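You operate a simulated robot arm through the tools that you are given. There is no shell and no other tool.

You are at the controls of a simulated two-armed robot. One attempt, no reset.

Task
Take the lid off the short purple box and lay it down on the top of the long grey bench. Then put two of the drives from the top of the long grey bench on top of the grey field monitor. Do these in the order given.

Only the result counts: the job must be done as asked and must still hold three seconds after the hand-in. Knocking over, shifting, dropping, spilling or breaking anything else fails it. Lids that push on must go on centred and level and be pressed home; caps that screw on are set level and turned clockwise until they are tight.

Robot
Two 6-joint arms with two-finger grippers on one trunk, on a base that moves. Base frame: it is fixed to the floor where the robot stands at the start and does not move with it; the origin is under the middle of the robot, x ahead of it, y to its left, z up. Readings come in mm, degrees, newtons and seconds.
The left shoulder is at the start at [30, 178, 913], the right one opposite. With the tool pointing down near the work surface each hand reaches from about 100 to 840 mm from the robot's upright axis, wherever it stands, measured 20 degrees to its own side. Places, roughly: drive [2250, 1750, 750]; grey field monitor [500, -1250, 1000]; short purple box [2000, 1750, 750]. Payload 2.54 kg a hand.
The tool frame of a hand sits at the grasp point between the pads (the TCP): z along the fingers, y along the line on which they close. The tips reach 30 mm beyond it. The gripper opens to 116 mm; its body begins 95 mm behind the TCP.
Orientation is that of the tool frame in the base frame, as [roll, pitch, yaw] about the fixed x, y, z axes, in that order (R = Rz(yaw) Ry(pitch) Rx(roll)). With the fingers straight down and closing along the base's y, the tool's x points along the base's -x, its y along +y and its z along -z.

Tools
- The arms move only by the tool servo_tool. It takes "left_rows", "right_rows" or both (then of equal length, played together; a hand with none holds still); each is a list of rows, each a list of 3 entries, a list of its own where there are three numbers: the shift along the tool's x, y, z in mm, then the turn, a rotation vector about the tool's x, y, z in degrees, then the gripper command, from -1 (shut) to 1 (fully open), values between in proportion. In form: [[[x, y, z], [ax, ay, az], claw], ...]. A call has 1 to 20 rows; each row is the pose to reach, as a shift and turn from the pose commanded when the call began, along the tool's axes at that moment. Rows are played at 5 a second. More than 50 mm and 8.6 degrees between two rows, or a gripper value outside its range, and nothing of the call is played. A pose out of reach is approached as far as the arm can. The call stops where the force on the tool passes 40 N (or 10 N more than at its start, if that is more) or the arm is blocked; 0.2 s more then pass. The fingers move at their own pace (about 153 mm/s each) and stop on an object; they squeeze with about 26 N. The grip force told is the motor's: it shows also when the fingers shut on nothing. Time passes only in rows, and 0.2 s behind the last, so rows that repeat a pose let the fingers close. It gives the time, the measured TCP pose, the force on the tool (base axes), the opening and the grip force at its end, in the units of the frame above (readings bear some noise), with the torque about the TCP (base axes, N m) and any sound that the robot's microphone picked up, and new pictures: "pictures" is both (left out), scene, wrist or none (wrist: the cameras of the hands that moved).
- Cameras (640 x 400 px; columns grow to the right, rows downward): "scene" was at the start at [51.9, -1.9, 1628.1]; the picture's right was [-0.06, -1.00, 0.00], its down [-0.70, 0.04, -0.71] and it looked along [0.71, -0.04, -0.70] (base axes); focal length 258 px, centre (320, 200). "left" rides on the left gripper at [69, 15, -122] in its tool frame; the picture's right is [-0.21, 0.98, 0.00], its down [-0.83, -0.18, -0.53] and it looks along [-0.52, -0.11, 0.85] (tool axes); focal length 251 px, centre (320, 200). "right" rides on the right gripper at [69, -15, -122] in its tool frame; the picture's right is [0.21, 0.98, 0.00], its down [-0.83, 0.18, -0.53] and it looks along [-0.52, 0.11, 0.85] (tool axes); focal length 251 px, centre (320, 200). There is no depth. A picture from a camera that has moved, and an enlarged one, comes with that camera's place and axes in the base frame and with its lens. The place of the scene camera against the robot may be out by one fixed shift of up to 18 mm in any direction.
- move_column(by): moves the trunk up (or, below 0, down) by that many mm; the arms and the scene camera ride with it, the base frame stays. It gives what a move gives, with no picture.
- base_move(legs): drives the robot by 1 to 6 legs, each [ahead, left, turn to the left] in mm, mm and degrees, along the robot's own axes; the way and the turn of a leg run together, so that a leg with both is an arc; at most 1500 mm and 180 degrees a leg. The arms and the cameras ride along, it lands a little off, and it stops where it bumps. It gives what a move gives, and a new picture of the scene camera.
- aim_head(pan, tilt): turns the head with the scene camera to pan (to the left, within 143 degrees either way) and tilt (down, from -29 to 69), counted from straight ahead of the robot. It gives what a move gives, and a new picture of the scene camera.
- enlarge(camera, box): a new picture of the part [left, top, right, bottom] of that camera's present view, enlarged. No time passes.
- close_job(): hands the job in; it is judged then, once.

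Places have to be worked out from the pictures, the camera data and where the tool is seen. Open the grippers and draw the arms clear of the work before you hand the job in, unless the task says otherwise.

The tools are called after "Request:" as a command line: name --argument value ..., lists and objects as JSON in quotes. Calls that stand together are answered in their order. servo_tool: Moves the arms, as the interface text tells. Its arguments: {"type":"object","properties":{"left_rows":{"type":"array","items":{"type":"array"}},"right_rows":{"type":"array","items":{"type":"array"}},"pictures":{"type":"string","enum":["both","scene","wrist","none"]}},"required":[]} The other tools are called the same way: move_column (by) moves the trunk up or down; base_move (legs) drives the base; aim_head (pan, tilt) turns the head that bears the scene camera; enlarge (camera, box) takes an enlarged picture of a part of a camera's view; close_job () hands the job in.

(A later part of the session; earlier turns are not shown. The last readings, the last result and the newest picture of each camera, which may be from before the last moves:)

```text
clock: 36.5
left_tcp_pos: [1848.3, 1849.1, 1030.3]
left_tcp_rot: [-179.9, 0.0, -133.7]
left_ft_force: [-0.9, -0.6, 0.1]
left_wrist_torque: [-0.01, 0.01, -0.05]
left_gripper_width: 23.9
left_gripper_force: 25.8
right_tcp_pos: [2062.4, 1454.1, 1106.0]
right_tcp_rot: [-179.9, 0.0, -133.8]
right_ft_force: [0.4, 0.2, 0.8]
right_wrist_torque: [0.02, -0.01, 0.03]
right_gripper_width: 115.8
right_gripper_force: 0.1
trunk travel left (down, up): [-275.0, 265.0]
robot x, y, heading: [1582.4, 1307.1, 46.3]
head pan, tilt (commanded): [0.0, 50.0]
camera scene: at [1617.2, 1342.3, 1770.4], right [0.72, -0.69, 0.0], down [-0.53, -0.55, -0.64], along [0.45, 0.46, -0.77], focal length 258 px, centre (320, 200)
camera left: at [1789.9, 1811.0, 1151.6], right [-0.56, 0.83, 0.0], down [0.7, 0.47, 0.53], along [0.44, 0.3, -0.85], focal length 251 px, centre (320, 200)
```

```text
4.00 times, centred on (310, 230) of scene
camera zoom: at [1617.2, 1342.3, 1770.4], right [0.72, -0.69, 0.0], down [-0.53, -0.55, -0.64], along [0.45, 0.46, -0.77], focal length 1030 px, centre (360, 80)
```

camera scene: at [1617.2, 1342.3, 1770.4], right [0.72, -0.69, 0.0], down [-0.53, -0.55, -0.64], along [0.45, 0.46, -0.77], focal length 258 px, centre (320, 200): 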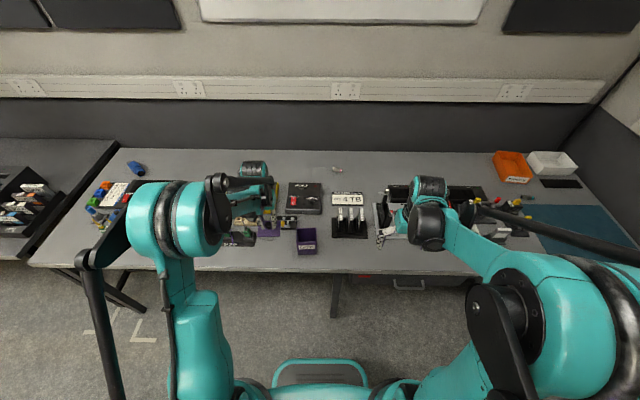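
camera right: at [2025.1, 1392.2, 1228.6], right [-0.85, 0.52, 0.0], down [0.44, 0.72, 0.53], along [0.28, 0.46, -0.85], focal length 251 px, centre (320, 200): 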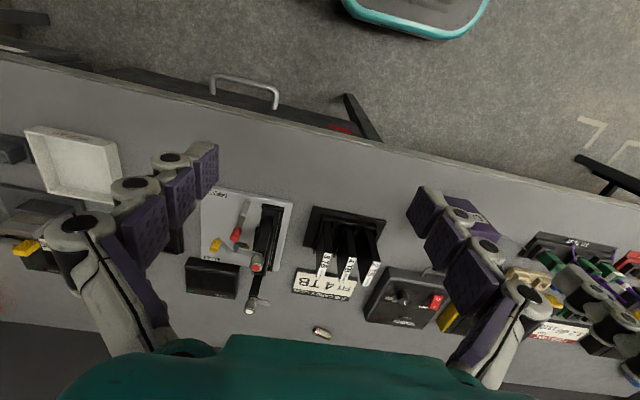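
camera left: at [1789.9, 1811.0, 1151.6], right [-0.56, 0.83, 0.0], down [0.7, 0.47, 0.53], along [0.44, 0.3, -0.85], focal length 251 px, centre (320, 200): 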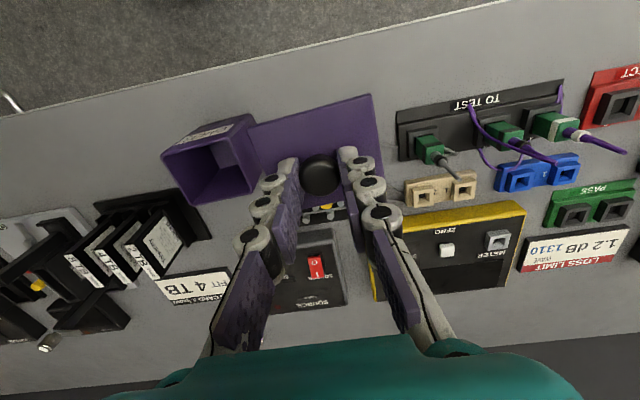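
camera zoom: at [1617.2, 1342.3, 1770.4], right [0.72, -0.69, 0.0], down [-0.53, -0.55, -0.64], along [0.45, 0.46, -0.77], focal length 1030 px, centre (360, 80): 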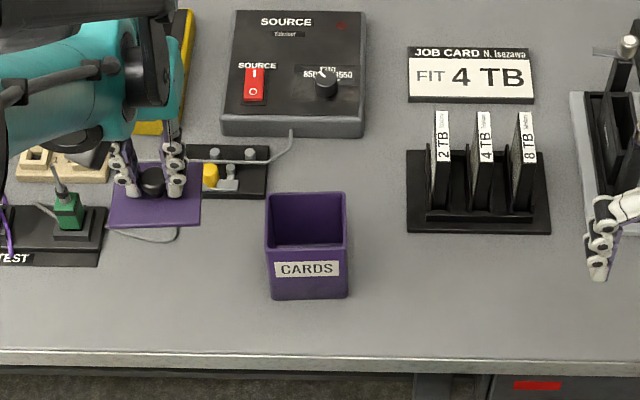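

The landing spot below the lid is clear: the bench edge lies about 30 mm in front of it and the loose wire about 30 mm behind. I lower the lid to just above the bench.

Request:
servo_tool --left_rows '[[[0, 0, 40], [0, 0, 0], -1], [[0, 0, 80], [0, 0, 0], -1], [[0, 0, 115], [0, 0, 0], -1], [[0, 0, 140], [0, 0, 0], -1], [[0, 0, 160], [0, 0, 0], -1], [[0, 0, 160], [0, 0, 0], -1]]' --pictures "both"

Request:
enlarge --camera "left" --box '[180, 0, 500, 200]'

Request:
enlarge --camera "scene" --box '[200, 190, 360, 290]'

```text
clock: 37.9
left_tcp_pos: [1848.8, 1848.8, 870.8]
left_tcp_rot: [180.0, 0.0, -133.8]
left_ft_force: [0.1, -0.3, -0.3]
left_wrist_torque: [-0.03, 0.03, 0.01]
left_gripper_width: 24.0
left_gripper_force: 26.3
right_tcp_pos: [2063.4, 1452.3, 1106.6]
right_tcp_rot: [-180.0, 0.0, -133.7]
right_ft_force: [0.7, -0.4, -0.7]
right_wrist_torque: [-0.01, 0.0, 0.0]
right_gripper_width: 115.9
right_gripper_force: 0.0
trunk travel left (down, up): [-275.0, 265.0]
robot x, y, heading: [1588.2, 1302.7, 46.4]
head pan, tilt (commanded): [0.0, 50.0]
camera scene: at [1616.9, 1342.0, 1770.4], right [0.72, -0.69, 0.0], down [-0.53, -0.55, -0.64], along [0.45, 0.46, -0.77], focal length 258 px, centre (320, 200)
camera left: at [1789.1, 1809.6, 992.9], right [-0.56, 0.83, 0.0], down [0.7, 0.47, 0.53], along [0.44, 0.3, -0.85], focal length 251 px, centre (320, 200)
```

scene: 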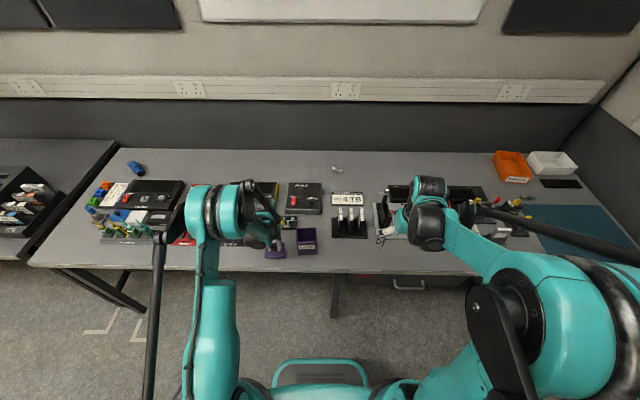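
left: 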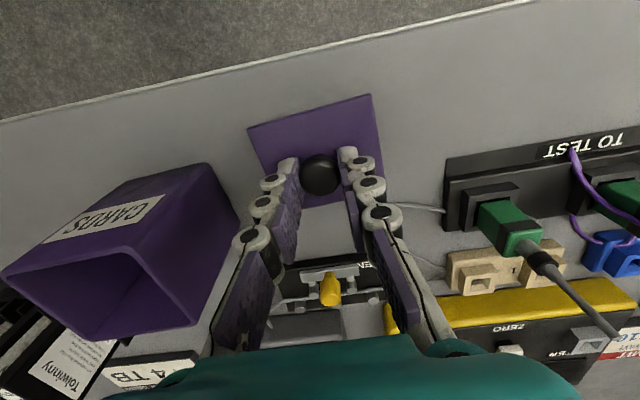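

```text
2.00 times, centred on (340, 100) of left
camera zoom: at [1789.1, 1809.6, 992.9], right [-0.56, 0.83, 0.0], down [0.7, 0.47, 0.53], along [0.44, 0.3, -0.85], focal length 503 px, centre (280, 400)
```

zoom: 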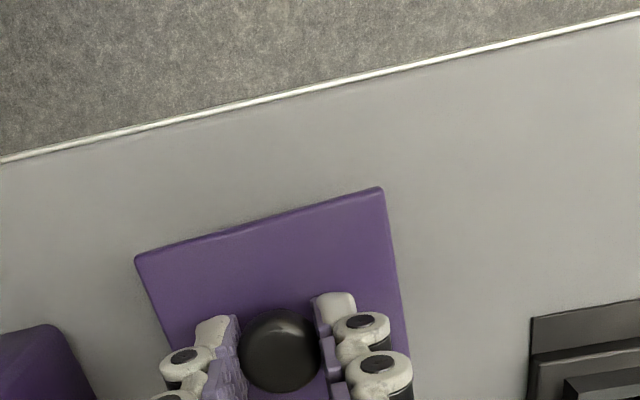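

```text
4.00 times, centred on (280, 240) of scene
camera zoom: at [1616.9, 1342.0, 1770.4], right [0.72, -0.69, 0.0], down [-0.53, -0.55, -0.64], along [0.45, 0.46, -0.77], focal length 1030 px, centre (480, 40)
```

zoom: 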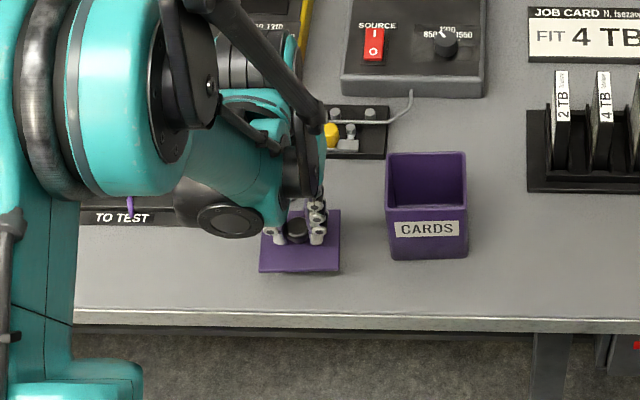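

The lid hovers level over clear bench. I lower it in small steps, watching the force for contact.

Request:
servo_tool --left_rows '[[[0, 0, 6], [0, 0, 0], -1], [[0, 0, 12], [0, 0, 0], -1], [[0, 0, 16], [0, 0, 0], -1], [[0, 0, 20], [0, 0, 0], -1]]' --pictures "none"

Request:
servo_tool --left_rows '[[[0, 0, 2], [0, 0, 0], -1], [[0, 0, 4], [0, 0, 0], -1], [[0, 0, 6], [0, 0, 0], -1]]' --pictures "wrist"

```text
clock: 38.9
left_tcp_pos: [1849.6, 1849.7, 850.9]
left_tcp_rot: [179.9, 0.0, -133.8]
left_ft_force: [-0.1, 0.5, 0.4]
left_wrist_torque: [-0.01, -0.02, 0.02]
left_gripper_width: 23.7
left_gripper_force: 26.1
right_tcp_pos: [2062.8, 1452.8, 1107.1]
right_tcp_rot: [179.9, -0.1, -133.8]
right_ft_force: [0.0, 0.6, 0.4]
right_wrist_torque: [0.01, -0.01, 0.03]
right_gripper_width: 116.1
right_gripper_force: 0.1
trunk travel left (down, up): [-275.0, 265.0]
robot x, y, heading: [1583.3, 1304.9, 46.4]
head pan, tilt (commanded): [0.0, 50.0]
```

```text
clock: 39.7
left_tcp_pos: [1850.2, 1850.4, 845.1]
left_tcp_rot: [180.0, 0.0, -133.9]
left_ft_force: [0.3, 0.3, 0.5]
left_wrist_torque: [0.01, 0.02, -0.01]
left_gripper_width: 23.7
left_gripper_force: 26.2
right_tcp_pos: [2063.7, 1452.4, 1106.9]
right_tcp_rot: [180.0, 0.0, -133.9]
right_ft_force: [0.5, -0.9, -0.9]
right_wrist_torque: [-0.02, 0.0, -0.01]
right_gripper_width: 116.2
right_gripper_force: 0.2
trunk travel left (down, up): [-275.0, 265.0]
robot x, y, heading: [1581.2, 1304.5, 46.1]
head pan, tilt (commanded): [0.0, 50.0]
camera left: at [1790.0, 1810.9, 967.1], right [-0.56, 0.83, 0.0], down [0.7, 0.47, 0.53], along [0.44, 0.3, -0.85], focal length 251 px, centre (320, 200)
```

left: 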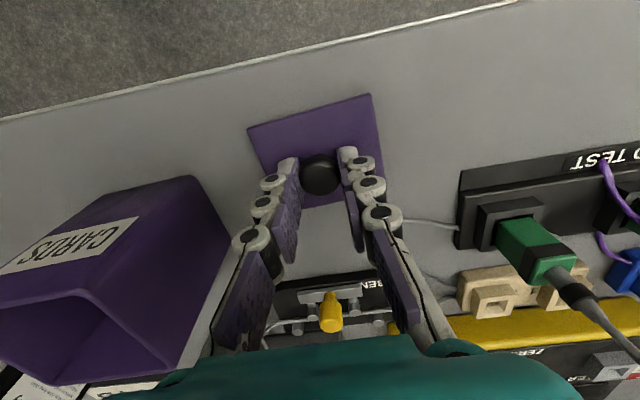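

No contact yet. I continue down in 2 mm steps.

Request:
servo_tool --left_rows '[[[0, 0, 2], [0, 0, 0], -1], [[0, 0, 4], [0, 0, 0], -1], [[0, 0, 6], [0, 0, 0], -1], [[0, 0, 8], [0, 0, 0], -1]]' --pictures "none"

Request:
servo_tool --left_rows '[[[0, 0, 2], [0, 0, 0], -1], [[0, 0, 3], [0, 0, 0], -1], [[0, 0, 4], [0, 0, 0], -1]]' --pictures "wrist"

```text
clock: 40.7
left_tcp_pos: [1848.7, 1849.4, 837.9]
left_tcp_rot: [179.9, 0.1, -133.8]
left_ft_force: [-0.3, 5.2, 31.4]
left_wrist_torque: [0.06, 0.08, -0.04]
left_gripper_width: 23.7
left_gripper_force: 25.8
right_tcp_pos: [2062.2, 1451.0, 1107.8]
right_tcp_rot: [-179.9, 0.2, -133.9]
right_ft_force: [0.1, -0.6, -0.1]
right_wrist_torque: [-0.01, 0.03, -0.03]
right_gripper_width: 115.7
right_gripper_force: 0.2
trunk travel left (down, up): [-275.0, 265.0]
robot x, y, heading: [1583.5, 1306.9, 46.2]
head pan, tilt (commanded): [0.0, 50.0]
```

```text
clock: 41.7
left_tcp_pos: [1849.0, 1848.7, 836.5]
left_tcp_rot: [179.9, 0.2, -133.8]
left_ft_force: [-3.8, -2.0, 25.4]
left_wrist_torque: [-0.13, -0.02, -0.03]
left_gripper_width: 23.3
left_gripper_force: 25.8
right_tcp_pos: [2062.6, 1450.5, 1107.3]
right_tcp_rot: [180.0, 0.1, -133.7]
right_ft_force: [0.8, 0.1, -1.2]
right_wrist_torque: [0.0, 0.01, -0.01]
right_gripper_width: 115.9
right_gripper_force: 0.0
trunk travel left (down, up): [-275.0, 265.0]
robot x, y, heading: [1582.3, 1304.5, 46.0]
head pan, tilt (commanded): [0.0, 50.0]
stopped in row 3 (left hand): the force on the tool passed its limit at 43 N (the readings are from after the stop); the commanded pose is now the measured one
camera left: at [1789.0, 1809.9, 957.1], right [-0.56, 0.83, 0.0], down [0.7, 0.47, 0.53], along [0.44, 0.3, -0.84], focal length 251 px, centre (320, 200)
```

left: 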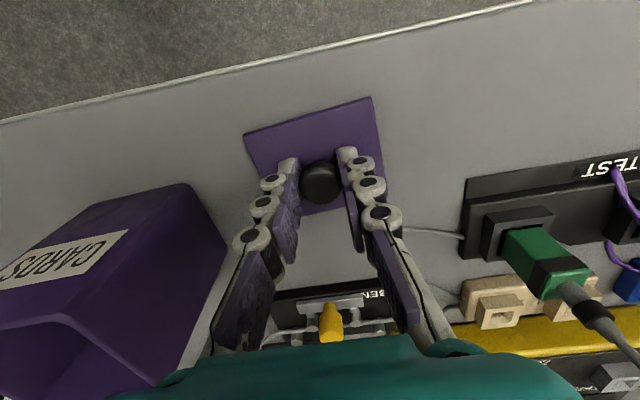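

Contact with the bench at TCP z≈838: the lid lies on the bench. I release the knob and rise straight up.

Request:
servo_tool --left_rows '[[[0, 0, -1], [0, 0, 0], -0.4], [[0, 0, -1], [0, 0, 0], 0], [[0, 0, -1], [0, 0, 0], 0], [[0, 0, -20], [0, 0, 0], 0], [[0, 0, -60], [0, 0, 0], 0], [[0, 0, -105], [0, 0, 0], 0], [[0, 0, -150], [0, 0, 0], 0]]' --pictures "both"

Request:
enlarge --camera "scene" --box '[200, 190, 360, 290]'

```text
clock: 43.3
left_tcp_pos: [1847.6, 1851.4, 983.5]
left_tcp_rot: [179.9, 0.1, -133.8]
left_ft_force: [-0.1, -0.2, -0.1]
left_wrist_torque: [0.04, -0.01, 0.0]
left_gripper_width: 58.3
left_gripper_force: 0.0
right_tcp_pos: [2061.9, 1451.8, 1107.4]
right_tcp_rot: [180.0, 0.1, -133.9]
right_ft_force: [0.3, 0.1, 0.3]
right_wrist_torque: [0.02, 0.02, -0.01]
right_gripper_width: 115.8
right_gripper_force: 0.0
trunk travel left (down, up): [-275.0, 265.0]
robot x, y, heading: [1587.3, 1307.7, 45.9]
head pan, tilt (commanded): [0.0, 50.0]
camera scene: at [1616.1, 1340.9, 1770.4], right [0.72, -0.69, 0.0], down [-0.53, -0.55, -0.64], along [0.45, 0.46, -0.77], focal length 258 px, centre (320, 200)
camera left: at [1788.6, 1811.9, 1106.0], right [-0.56, 0.83, 0.0], down [0.7, 0.47, 0.53], along [0.44, 0.3, -0.84], focal length 251 px, centre (320, 200)
```

scene: 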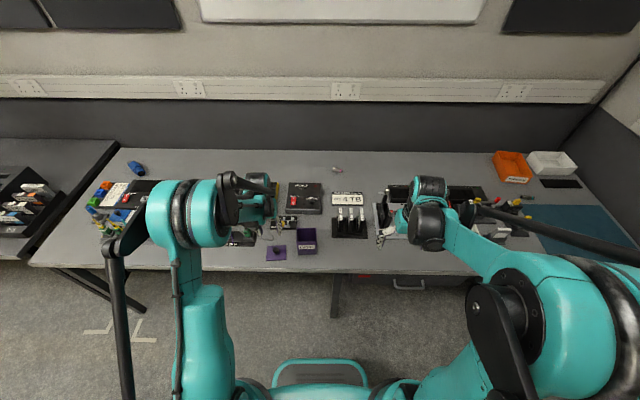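
left: 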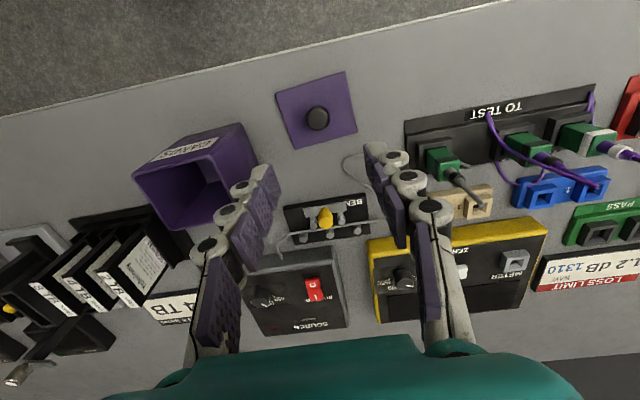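

```text
4.00 times, centred on (280, 240) of scene
camera zoom: at [1616.1, 1340.9, 1770.4], right [0.72, -0.69, 0.0], down [-0.53, -0.55, -0.64], along [0.45, 0.46, -0.77], focal length 1030 px, centre (480, 40)
```

zoom: 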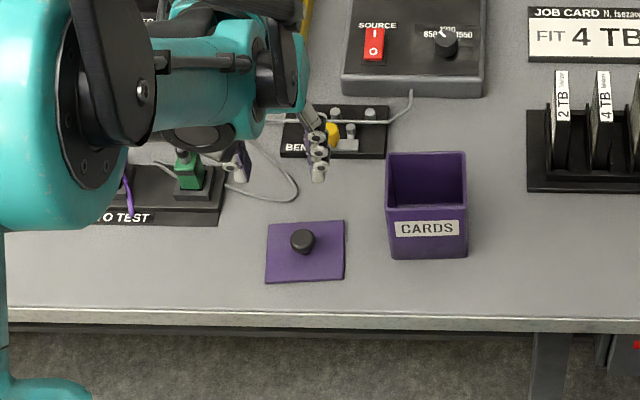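

The lid lies flat and clear on the bench. Next the drives: 2 TB is near L≈-329, 4 TB ≈-374, 8 TB ≈-419 in my robot-aligned frame, tops near z≈901, each about 13×68 mm seen from above. I lift the left hand and shift the base 110 mm ahead and 80 mm right so both hands can reach them well.

Request:
servo_tool --left_rows '[[[0, 0, -40], [0, 0, 0], 0.5], [[0, 0, -80], [0, 0, 0], 1], [[0, 0, -120], [0, 0, 0], 1]]' --right_rows '[[[0, -20, -30], [0, 0, 0], 1], [[0, -40, -30], [0, 0, 0], 1], [[0, -60, -30], [0, 0, 0], 1]]' --pictures "none"

Request:
base_move --legs '[[110, -80, 0]]'

```text
clock: 44.1
left_tcp_pos: [1848.3, 1849.5, 1104.1]
left_tcp_rot: [179.9, 0.1, -133.9]
left_ft_force: [-1.0, -1.1, 0.3]
left_wrist_torque: [-0.01, 0.0, -0.01]
left_gripper_width: 115.9
left_gripper_force: 0.0
right_tcp_pos: [2105.3, 1410.1, 1136.9]
right_tcp_rot: [180.0, 0.0, -133.8]
right_ft_force: [0.1, -0.6, -0.2]
right_wrist_torque: [0.01, -0.04, 0.01]
right_gripper_width: 116.1
right_gripper_force: 0.2
trunk travel left (down, up): [-275.0, 265.0]
robot x, y, heading: [1585.3, 1304.0, 46.1]
head pan, tilt (commanded): [0.0, 50.0]
```

```text
clock: 45.4
left_tcp_pos: [1981.4, 1875.6, 1102.8]
left_tcp_rot: [180.0, 0.1, -133.6]
left_ft_force: [0.1, 0.7, 0.3]
left_wrist_torque: [-0.01, 0.04, 0.02]
left_gripper_width: 116.0
left_gripper_force: 0.0
right_tcp_pos: [2240.6, 1438.7, 1137.6]
right_tcp_rot: [180.0, 0.0, -133.6]
right_ft_force: [0.7, 1.5, -0.6]
right_wrist_torque: [0.01, 0.04, -0.02]
right_gripper_width: 116.0
right_gripper_force: 0.1
trunk travel left (down, up): [-275.0, 265.0]
robot x, y, heading: [1721.7, 1329.4, 46.5]
head pan, tilt (commanded): [0.0, 50.0]
camera scene: at [1753.1, 1367.4, 1770.3], right [0.72, -0.69, 0.0], down [-0.53, -0.56, -0.64], along [0.44, 0.47, -0.77], focal length 258 px, centre (320, 200)
```

scene: 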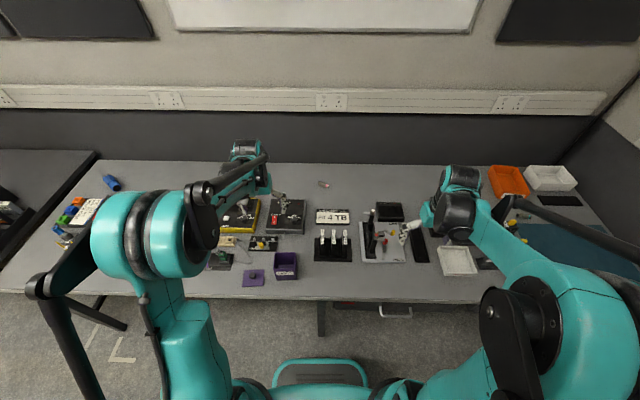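

Now I move the left hand toward the 2 TB drive while turning it 90° so its fingers will close front-to-back on the drive (clear of the neighbouring drives), and look with its camera.

Request:
servo_tool --left_rows '[[[-2, -14, 4], [0, 0, 8.2], 1], [[-4, -29, 8], [0, 0, 16.4], 1], [[-6, -43, 12], [0, 0, 24.6], 1], [[-8, -57, 16], [0, 0, 32.8], 1], [[-10, -72, 20], [0, 0, 41], 1], [[-12, -86, 24], [0, 0, 49.2], 1], [[-14, -100, 28], [0, 0, 57.4], 1], [[-17, -115, 32], [0, 0, 65.6], 1], [[-19, -130, 36], [0, 0, 73.8], 1], [[-21, -144, 40], [0, 0, 82], 1], [[-23, -158, 44], [0, 0, 90], 1], [[-23, -158, 44], [0, 0, 90], 1]]' --pictures "both"

Request:
enlarge --camera "left" --box '[200, 60, 440, 240]'

```text
clock: 48.0
left_tcp_pos: [2111.4, 1784.6, 1058.7]
left_tcp_rot: [-180.0, 0.0, 136.4]
left_ft_force: [0.1, -0.1, -0.2]
left_wrist_torque: [0.02, 0.01, 0.0]
left_gripper_width: 116.0
left_gripper_force: 0.0
right_tcp_pos: [2240.1, 1438.8, 1137.2]
right_tcp_rot: [179.9, 0.0, -133.7]
right_ft_force: [0.5, -0.4, 0.0]
right_wrist_torque: [-0.02, -0.01, -0.02]
right_gripper_width: 116.0
right_gripper_force: 0.0
trunk travel left (down, up): [-275.0, 265.0]
robot x, y, heading: [1716.6, 1328.6, 46.5]
head pan, tilt (commanded): [0.0, 50.0]
camera scene: at [1751.3, 1367.4, 1770.4], right [0.72, -0.69, 0.0], down [-0.53, -0.56, -0.64], along [0.44, 0.47, -0.77], focal length 258 px, centre (320, 200)
camera left: at [2070.6, 1843.9, 1181.3], right [0.83, 0.56, 0.0], down [0.47, -0.7, 0.53], along [0.3, -0.44, -0.85], focal length 251 px, centre (320, 200)
```

scene: 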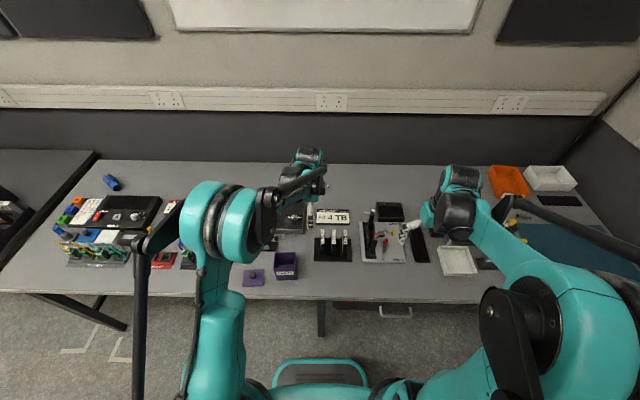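
left: 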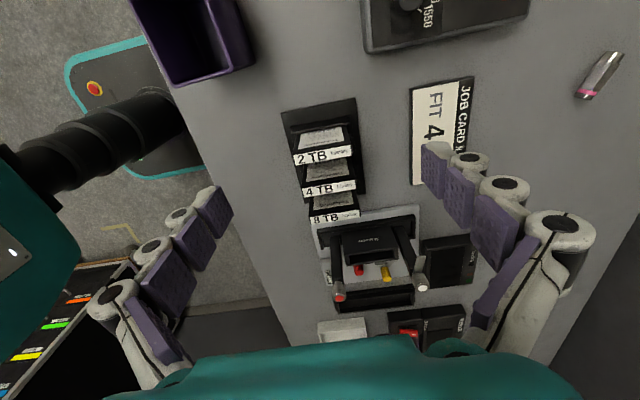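

```text
2.22 times, centred on (320, 150) of left
camera zoom: at [2070.6, 1843.9, 1181.3], right [0.83, 0.56, 0.0], down [0.47, -0.7, 0.53], along [0.3, -0.44, -0.85], focal length 559 px, centre (320, 311)
```

zoom: 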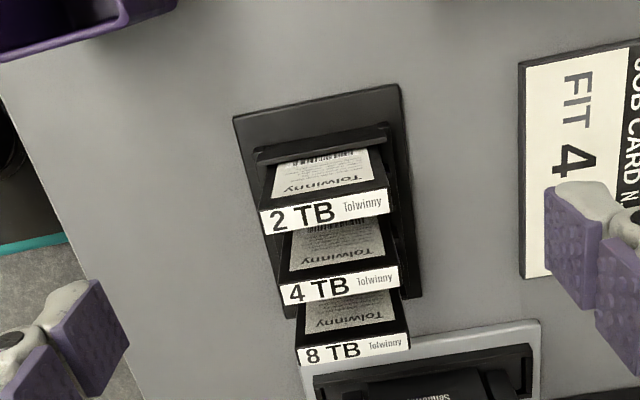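

All three drives are clearly seen from the left. The 2 TB drive centre is about 42 mm right and 6 mm nearer than the TCP. I enlarge to check the height of the stand's dividers.

Request:
enlarge --camera "left" --box '[270, 85, 380, 235]'

Request:
enlarge --camera "scene" --box '[295, 200, 375, 270]'

Request:
enlarge --camera "right" --box '[320, 100, 640, 300]'

```text
2.67 times, centred on (325, 160) of left
camera zoom: at [2070.6, 1843.9, 1181.3], right [0.83, 0.56, 0.0], down [0.47, -0.7, 0.53], along [0.3, -0.44, -0.85], focal length 670 px, centre (307, 307)
```

zoom: 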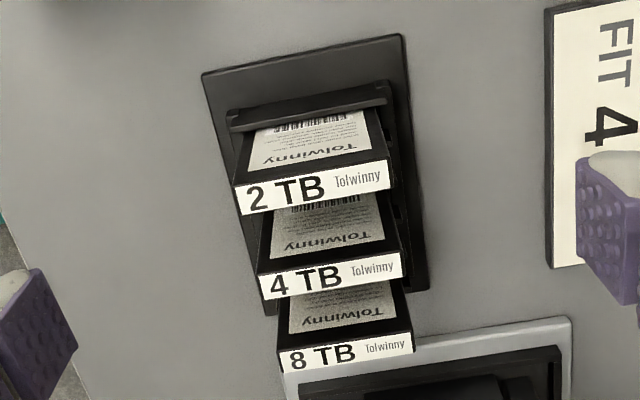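

```text
5.71 times, centred on (335, 235) of scene
camera zoom: at [1751.3, 1367.4, 1770.4], right [0.72, -0.69, 0.0], down [-0.53, -0.56, -0.64], along [0.44, 0.47, -0.77], focal length 1471 px, centre (234, 0)
```

zoom: 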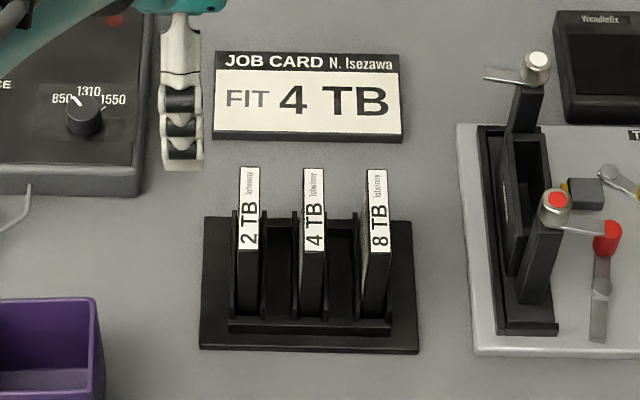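

```text
2.00 times, centred on (480, 200) of right
camera zoom: at [2202.3, 1377.8, 1259.2], right [-0.86, 0.52, 0.0], down [0.44, 0.72, 0.53], along [0.28, 0.46, -0.85], focal length 503 px, centre (0, 200)
```

zoom: 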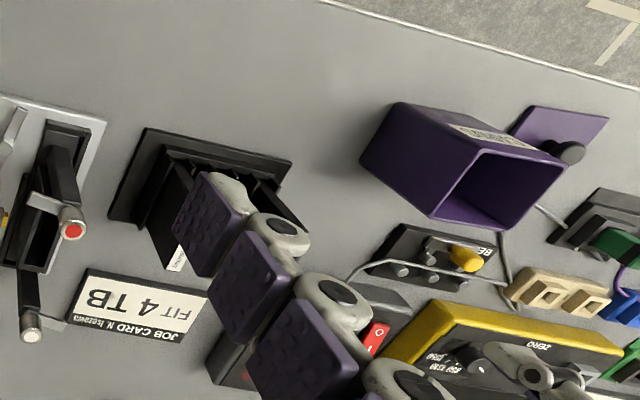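

The dividers' tops are around z≈848, so I'll keep fingertips above ~856, gripping the top 45 mm of the drive. I move over the 2 TB drive and stop with the tips just above its top to check alignment.

Request:
servo_tool --left_rows '[[[-14, -2, 25], [0, 0, 0.7], 1], [[-28, -4, 50], [0, 0, 1.4], 1], [[-42, -6, 75], [0, 0, 2], 1], [[-42, -6, 100], [0, 0, 2], 1], [[-42, -6, 100], [0, 0, 2], 1]]' --pictures "both"

Request:
enlarge --camera "left" --box '[200, 90, 440, 240]'

Request:
enlarge --camera "scene" --box '[280, 180, 380, 270]'

```text
clock: 49.2
left_tcp_pos: [2136.4, 1750.9, 958.8]
left_tcp_rot: [179.8, -0.1, 134.4]
left_ft_force: [0.5, 0.6, 0.7]
left_wrist_torque: [0.02, 0.02, -0.04]
left_gripper_width: 116.2
left_gripper_force: 0.0
right_tcp_pos: [2238.4, 1438.2, 1138.4]
right_tcp_rot: [180.0, 0.1, -133.6]
right_ft_force: [0.0, -0.4, 0.3]
right_wrist_torque: [0.02, 0.01, 0.01]
right_gripper_width: 116.0
right_gripper_force: 0.1
trunk travel left (down, up): [-275.0, 265.0]
robot x, y, heading: [1717.6, 1330.7, 46.4]
head pan, tilt (commanded): [0.0, 50.0]
camera scene: at [1751.6, 1366.5, 1770.4], right [0.72, -0.69, 0.0], down [-0.53, -0.55, -0.64], along [0.44, 0.47, -0.77], focal length 258 px, centre (320, 200)
camera left: at [2098.3, 1811.2, 1081.7], right [0.85, 0.53, 0.0], down [0.45, -0.72, 0.53], along [0.28, -0.45, -0.85], focal length 251 px, centre (320, 200)
```

scene: 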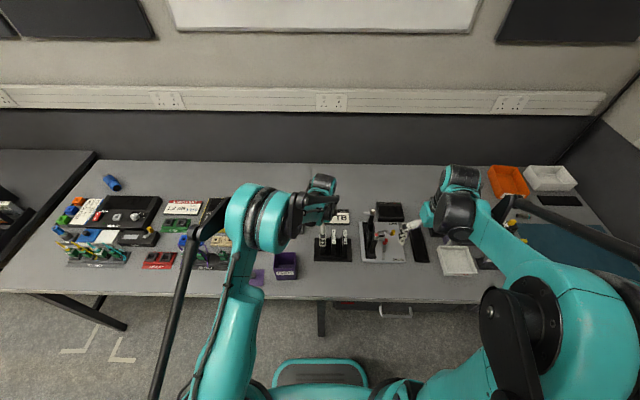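
left: 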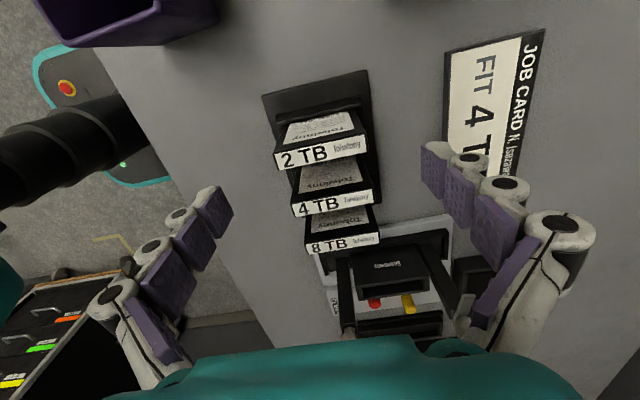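

```text
2.67 times, centred on (320, 165) of left
camera zoom: at [2098.3, 1811.2, 1081.7], right [0.85, 0.53, 0.0], down [0.45, -0.72, 0.53], along [0.28, -0.45, -0.85], focal length 670 px, centre (320, 293)
```

zoom: 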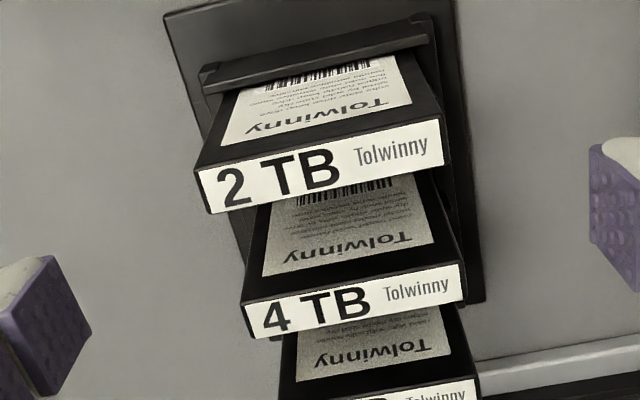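

```text
4.44 times, centred on (330, 225) of scene
camera zoom: at [1751.6, 1366.5, 1770.4], right [0.72, -0.69, 0.0], down [-0.53, -0.55, -0.64], along [0.44, 0.47, -0.77], focal length 1144 px, centre (276, 89)
```

zoom: 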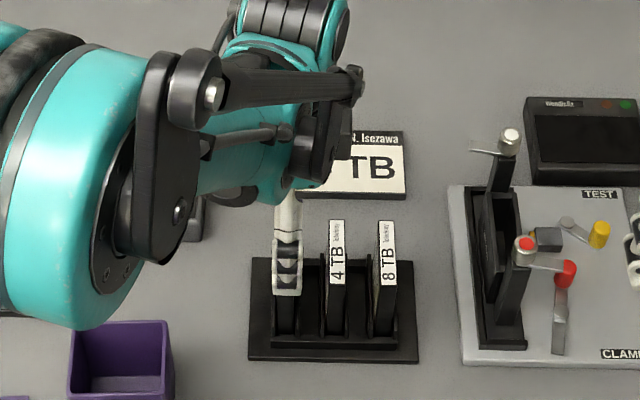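

Alignment is within about 1 mm and half a degree. I go down so the tips are about 45 mm below the drive's top and close to nearly touching.

Request:
servo_tool --left_rows '[[[0, 0, 20], [0, 0, 0], 1], [[0, 0, 40], [0, 0, 0], 1], [[0, 0, 58], [0, 0, 0], 1], [[0, 0, 70], [0, 0, 0], 1], [[0, 0, 70], [0, 0, 0], 0.35], [[0, 0, 70], [0, 0, 0], 0.3]]' --pictures "both"

Request:
enlarge --camera "left" --box '[180, 60, 460, 260]'

Request:
enlarge --camera "scene" --box '[290, 190, 380, 270]'

```text
clock: 50.6
left_tcp_pos: [2138.8, 1752.9, 888.6]
left_tcp_rot: [180.0, -0.1, 134.4]
left_ft_force: [-1.4, 0.0, -0.2]
left_wrist_torque: [0.01, -0.01, -0.02]
left_gripper_width: 75.4
left_gripper_force: 0.0
right_tcp_pos: [2240.1, 1438.1, 1137.7]
right_tcp_rot: [180.0, 0.0, -133.6]
right_ft_force: [0.6, -0.3, 0.6]
right_wrist_torque: [0.03, -0.03, 0.0]
right_gripper_width: 115.9
right_gripper_force: 0.0
trunk travel left (down, up): [-275.0, 265.0]
robot x, y, heading: [1718.4, 1332.5, 46.5]
head pan, tilt (commanded): [0.0, 50.0]
camera scene: at [1752.0, 1367.3, 1770.4], right [0.72, -0.69, 0.0], down [-0.53, -0.55, -0.64], along [0.44, 0.47, -0.77], focal length 258 px, centre (320, 200)
camera left: at [2099.5, 1813.4, 1011.0], right [0.85, 0.53, 0.0], down [0.45, -0.72, 0.53], along [0.28, -0.45, -0.85], focal length 251 px, centre (320, 200)
```

scene: 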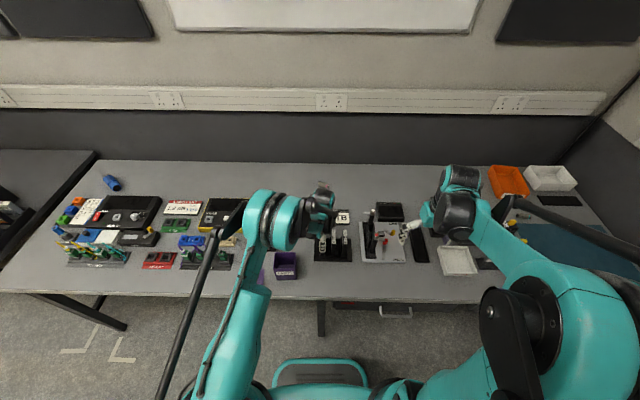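
left: 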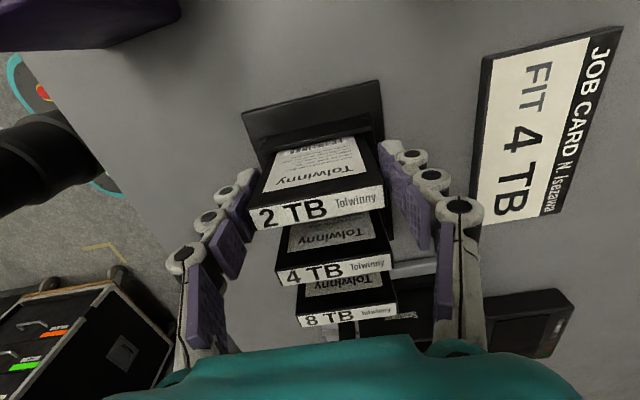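

```text
2.00 times, centred on (320, 160) of left
camera zoom: at [2099.5, 1813.4, 1011.0], right [0.85, 0.53, 0.0], down [0.45, -0.72, 0.53], along [0.28, -0.45, -0.85], focal length 503 px, centre (320, 280)
```

zoom: 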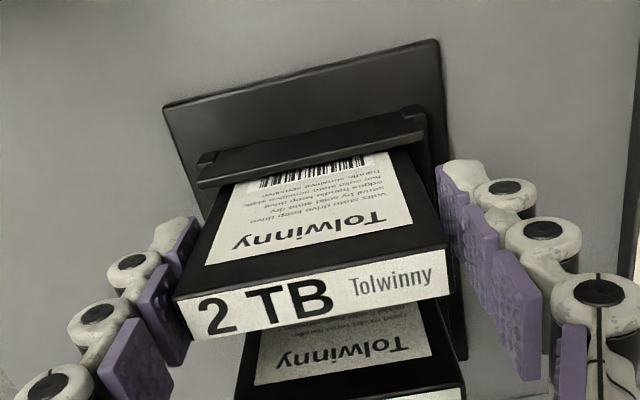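

```text
5.00 times, centred on (335, 230) of scene
camera zoom: at [1752.0, 1367.3, 1770.4], right [0.72, -0.69, 0.0], down [-0.53, -0.55, -0.64], along [0.44, 0.47, -0.77], focal length 1288 px, centre (245, 50)
```

zoom: 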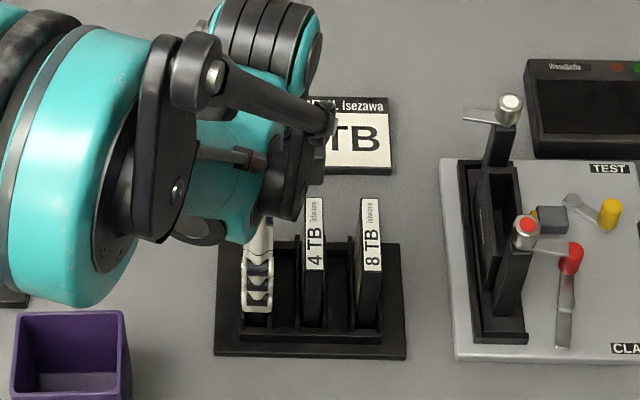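

The pads straddle the drive nearly symmetrically; I shift 1.5 mm nearer and close the grip.

Request:
servo_tool --left_rows '[[[0, -1.5, 1], [0, 0, 0], 0.3], [[0, -1.5, 1], [0, 0, 0], 0.2], [[0, -1.5, 1], [0, 0, 0], 0], [[0, -1.5, 1], [0, 0, 0], -1], [[0, -1.5, 1], [0, 0, 0], -1], [[0, -1.5, 1], [0, 0, 0], -1]]' --pictures "wrist"

```text
clock: 52.0
left_tcp_pos: [2136.0, 1750.7, 888.5]
left_tcp_rot: [180.0, -0.1, 134.4]
left_ft_force: [1.9, 1.3, 3.8]
left_wrist_torque: [0.05, -0.04, -0.01]
left_gripper_width: 69.2
left_gripper_force: 26.5
right_tcp_pos: [2239.6, 1437.4, 1138.5]
right_tcp_rot: [-180.0, -0.1, -133.7]
right_ft_force: [0.7, -0.3, -0.1]
right_wrist_torque: [0.03, 0.01, 0.01]
right_gripper_width: 116.1
right_gripper_force: 0.0
trunk travel left (down, up): [-275.0, 265.0]
robot x, y, heading: [1720.1, 1329.5, 46.4]
head pan, tilt (commanded): [0.0, 50.0]
camera left: at [2098.1, 1811.7, 1009.9], right [0.85, 0.53, 0.0], down [0.45, -0.72, 0.53], along [0.28, -0.45, -0.85], focal length 251 px, centre (320, 200)
```

left: 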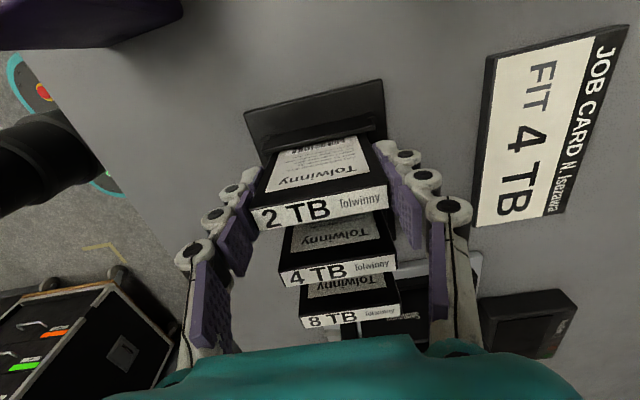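

The drive is gripped at 69.2 mm. I lift it straight up slowly and then higher.

Request:
servo_tool --left_rows '[[[0, 0, -5], [0, 0, 0], -1], [[0, 0, -12], [0, 0, 0], -1], [[0, 0, -22], [0, 0, 0], -1], [[0, 0, -35], [0, 0, 0], -1], [[0, 0, -50], [0, 0, 0], -1]]' --pictures "both"

Request:
enlarge --camera "scene" --box '[290, 190, 380, 270]'

```text
clock: 53.2
left_tcp_pos: [2136.7, 1748.9, 936.9]
left_tcp_rot: [180.0, -0.2, 134.5]
left_ft_force: [0.6, -0.1, -1.8]
left_wrist_torque: [-0.01, 0.01, 0.01]
left_gripper_width: 69.0
left_gripper_force: 25.9
right_tcp_pos: [2240.0, 1437.9, 1136.2]
right_tcp_rot: [-179.9, 0.1, -133.6]
right_ft_force: [-0.1, 0.3, -0.7]
right_wrist_torque: [0.03, -0.02, -0.01]
right_gripper_width: 116.1
right_gripper_force: 0.1
trunk travel left (down, up): [-275.0, 265.0]
robot x, y, heading: [1721.6, 1329.8, 46.6]
head pan, tilt (commanded): [0.0, 50.0]
camera scene: at [1751.6, 1367.1, 1770.4], right [0.72, -0.69, 0.0], down [-0.53, -0.55, -0.64], along [0.44, 0.47, -0.77], focal length 258 px, centre (320, 200)
camera left: at [2097.7, 1810.3, 1059.7], right [0.85, 0.53, 0.0], down [0.45, -0.72, 0.53], along [0.28, -0.45, -0.85], focal length 251 px, centre (320, 200)
```

scene: 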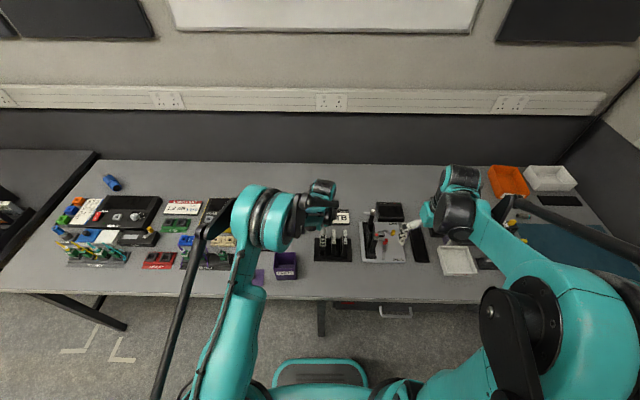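
left: 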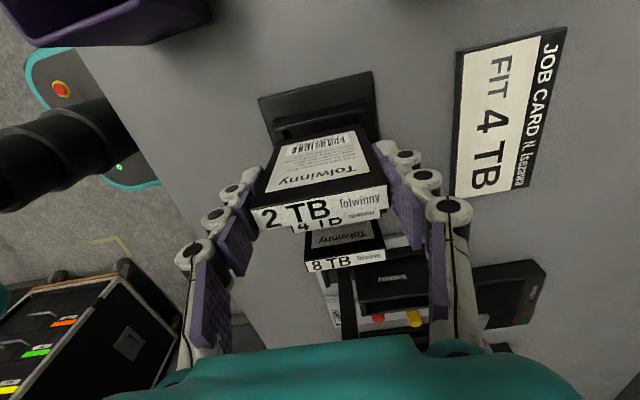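

```text
5.00 times, centred on (335, 230) of scene
camera zoom: at [1751.6, 1367.1, 1770.4], right [0.72, -0.69, 0.0], down [-0.53, -0.55, -0.64], along [0.44, 0.47, -0.77], focal length 1288 px, centre (245, 50)
```

zoom: 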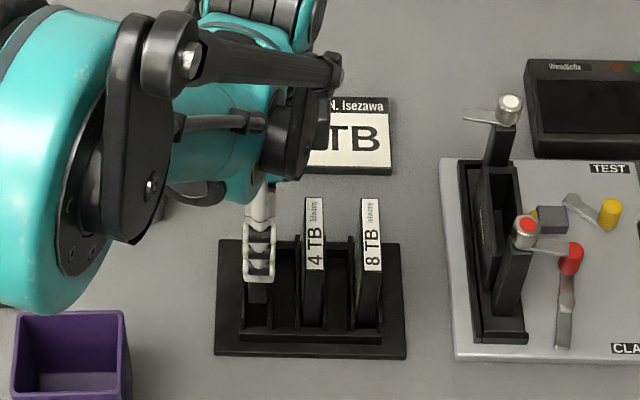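

The drive came out cleanly and the stand stayed put. I lift it higher and carry it to the left and back to make room for the right hand.

Request:
servo_tool --left_rows '[[[0, 0, -35], [0, 0, 0], -1], [[0, 0, -75], [0, 0, 0], -1], [[0, 0, -115], [0, 0, 0], -1], [[30, -10, -150], [0, 0, 0], -1], [[70, -30, -150], [0, 0, 0], -1], [[110, -50, -150], [0, 0, 0], -1], [[150, -70, -150], [0, 0, 0], -1], [[190, -80, -150], [0, 0, 0], -1], [[200, -80, -150], [0, 0, 0], -1]]' --pictures "both"

```text
clock: 55.2
left_tcp_pos: [1939.9, 1838.5, 1086.6]
left_tcp_rot: [-180.0, -0.1, 134.3]
left_ft_force: [0.5, -0.2, -1.4]
left_wrist_torque: [-0.01, -0.01, 0.03]
left_gripper_width: 69.2
left_gripper_force: 26.9
right_tcp_pos: [2240.3, 1438.3, 1136.2]
right_tcp_rot: [-180.0, 0.0, -133.5]
right_ft_force: [-0.2, 0.3, -0.4]
right_wrist_torque: [0.02, 0.02, -0.01]
right_gripper_width: 115.9
right_gripper_force: 0.1
trunk travel left (down, up): [-275.0, 265.0]
robot x, y, heading: [1720.0, 1331.3, 46.2]
head pan, tilt (commanded): [0.0, 50.0]
camera scene: at [1752.2, 1367.0, 1770.4], right [0.72, -0.69, 0.0], down [-0.53, -0.55, -0.64], along [0.44, 0.47, -0.77], focal length 258 px, centre (320, 200)
camera left: at [1901.1, 1897.9, 1208.6], right [0.85, 0.53, 0.0], down [0.45, -0.72, 0.53], along [0.28, -0.45, -0.85], focal length 251 px, centre (320, 200)
```

scene: 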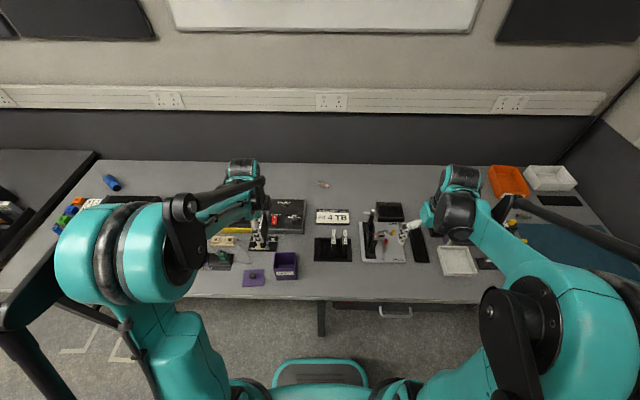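
left: 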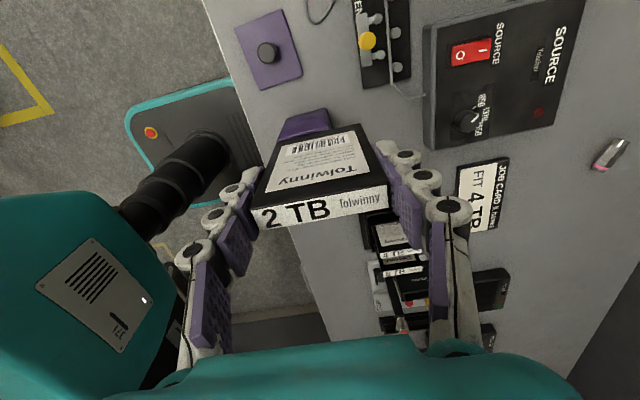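

Now the right hand goes to the 4 TB drive (expected near (2168,1719)), turning −88° so its fingers also close front-to-back; first to a look-point 30 mm right of it at z≈1040.

Request:
servo_tool --right_rows '[[[-14, 20, 9], [0, 0, -8], 1], [[-28, 39, 18], [0, 0, -16], 1], [[-42, 59, 27], [0, 0, -24], 1], [[-56, 79, 36], [0, 0, -32], 1], [[-70, 98, 45], [0, 0, -40], 1], [[-84, 118, 54], [0, 0, -48], 1], [[-98, 138, 62], [0, 0, -56], 1], [[-112, 158, 70], [0, 0, -64], 1], [[-126, 178, 78], [0, 0, -72], 1], [[-140, 198, 87], [0, 0, -80], 1], [[-153, 216, 96], [0, 0, -88], 1], [[-153, 216, 96], [0, 0, -88], 1]]' --pictures "both"

Request:
enlarge --camera "right" --box '[200, 60, 440, 240]'

```text
clock: 57.8
left_tcp_pos: [1939.1, 1837.8, 1087.0]
left_tcp_rot: [180.0, -0.1, 134.4]
left_ft_force: [0.6, -0.2, -1.0]
left_wrist_torque: [0.03, 0.0, -0.02]
left_gripper_width: 69.3
left_gripper_force: 26.1
right_tcp_pos: [2188.6, 1697.4, 1041.3]
right_tcp_rot: [-180.0, 0.0, -45.4]
right_ft_force: [-0.6, 0.2, -0.1]
right_wrist_torque: [0.01, 0.02, -0.01]
right_gripper_width: 115.9
right_gripper_force: 0.0
trunk travel left (down, up): [-275.0, 265.0]
robot x, y, heading: [1719.1, 1327.7, 46.4]
head pan, tilt (commanded): [0.0, 50.0]
camera scene: at [1751.7, 1366.6, 1770.4], right [0.72, -0.69, 0.0], down [-0.53, -0.55, -0.64], along [0.44, 0.47, -0.77], focal length 258 px, centre (320, 200)
camera right: at [2247.2, 1658.9, 1163.0], right [-0.55, -0.84, 0.0], down [-0.71, 0.46, 0.53], along [-0.45, 0.29, -0.85], focal length 251 px, centre (320, 200)
```

scene: 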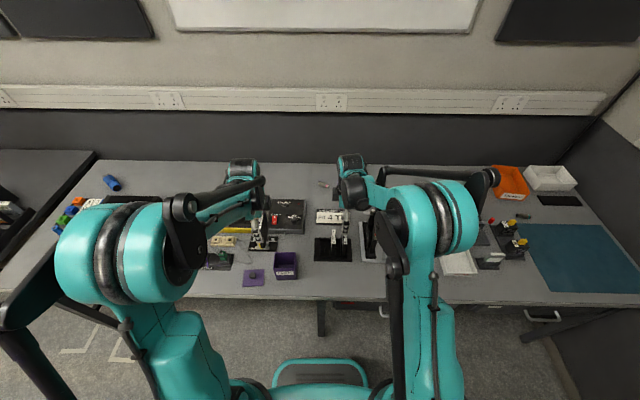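
right: 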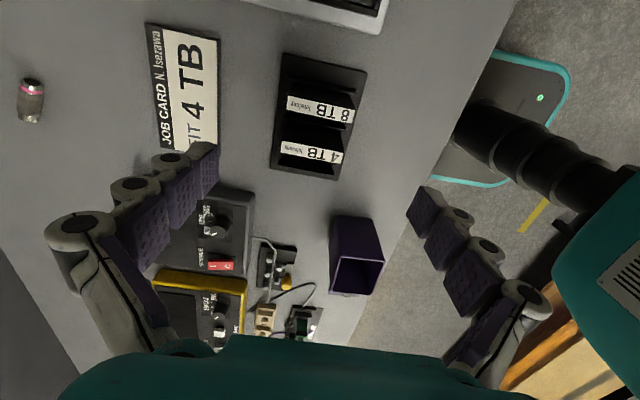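

```text
2.22 times, centred on (320, 150) of right
camera zoom: at [2247.2, 1658.9, 1163.0], right [-0.55, -0.84, 0.0], down [-0.71, 0.46, 0.53], along [-0.45, 0.29, -0.85], focal length 559 px, centre (320, 311)
```

zoom: 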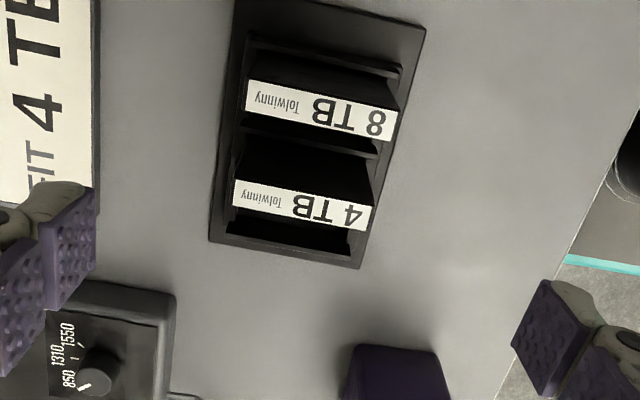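

The 4 TB drive is aligned with the hand; its centre is 32.5 mm left and 3 mm beyond the TCP. I move over it and down to just above its top.

Request:
servo_tool --right_rows '[[[-12, -1, 20], [0, 0, 0], 1], [[-24, -2, 40], [0, 0, 0], 1], [[-32.5, -3.2, 60], [0, 0, 0], 1], [[-32.5, -3.2, 82], [0, 0, 0], 1], [[-32.5, -3.2, 82], [0, 0, 0], 1]]' --pictures "wrist"

Request:
enlarge --camera "right" --box '[200, 90, 440, 240]'

```text
clock: 59.0
left_tcp_pos: [1939.1, 1837.7, 1086.0]
left_tcp_rot: [180.0, 0.0, 134.6]
left_ft_force: [-0.1, 0.4, -1.7]
left_wrist_torque: [0.03, 0.01, -0.03]
left_gripper_width: 69.1
left_gripper_force: 26.0
right_tcp_pos: [2167.7, 1723.0, 956.5]
right_tcp_rot: [179.9, 0.0, -45.6]
right_ft_force: [-0.1, 0.0, -0.4]
right_wrist_torque: [0.02, 0.01, -0.01]
right_gripper_width: 116.1
right_gripper_force: 0.1
trunk travel left (down, up): [-275.0, 265.0]
robot x, y, heading: [1719.0, 1331.8, 46.4]
head pan, tilt (commanded): [0.0, 50.0]
camera right: at [2227.8, 1685.3, 1079.2], right [-0.55, -0.84, 0.0], down [-0.71, 0.46, 0.53], along [-0.45, 0.29, -0.85], focal length 251 px, centre (320, 200)
```

right: 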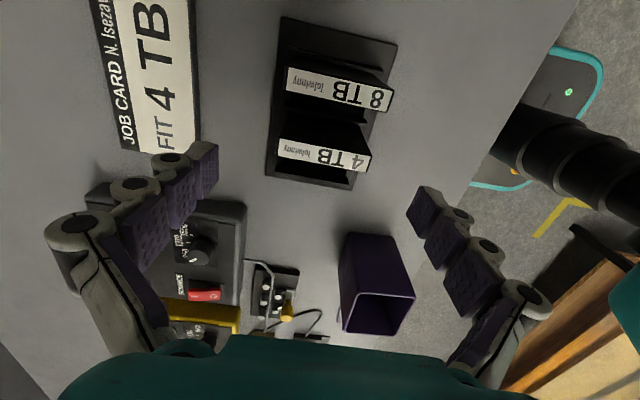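

```text
2.67 times, centred on (320, 165) of right
camera zoom: at [2227.8, 1685.3, 1079.2], right [-0.55, -0.84, 0.0], down [-0.71, 0.46, 0.53], along [-0.45, 0.29, -0.85], focal length 670 px, centre (320, 293)
```

zoom: 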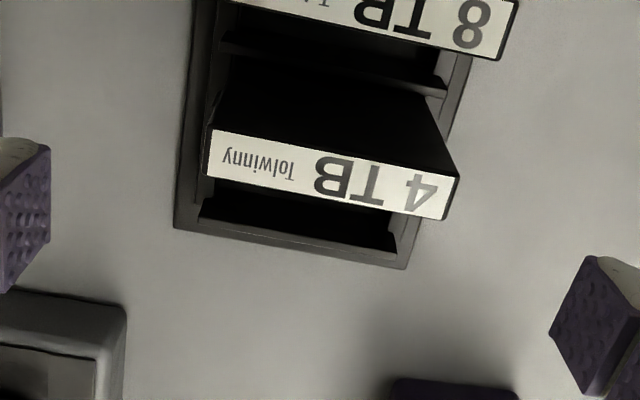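

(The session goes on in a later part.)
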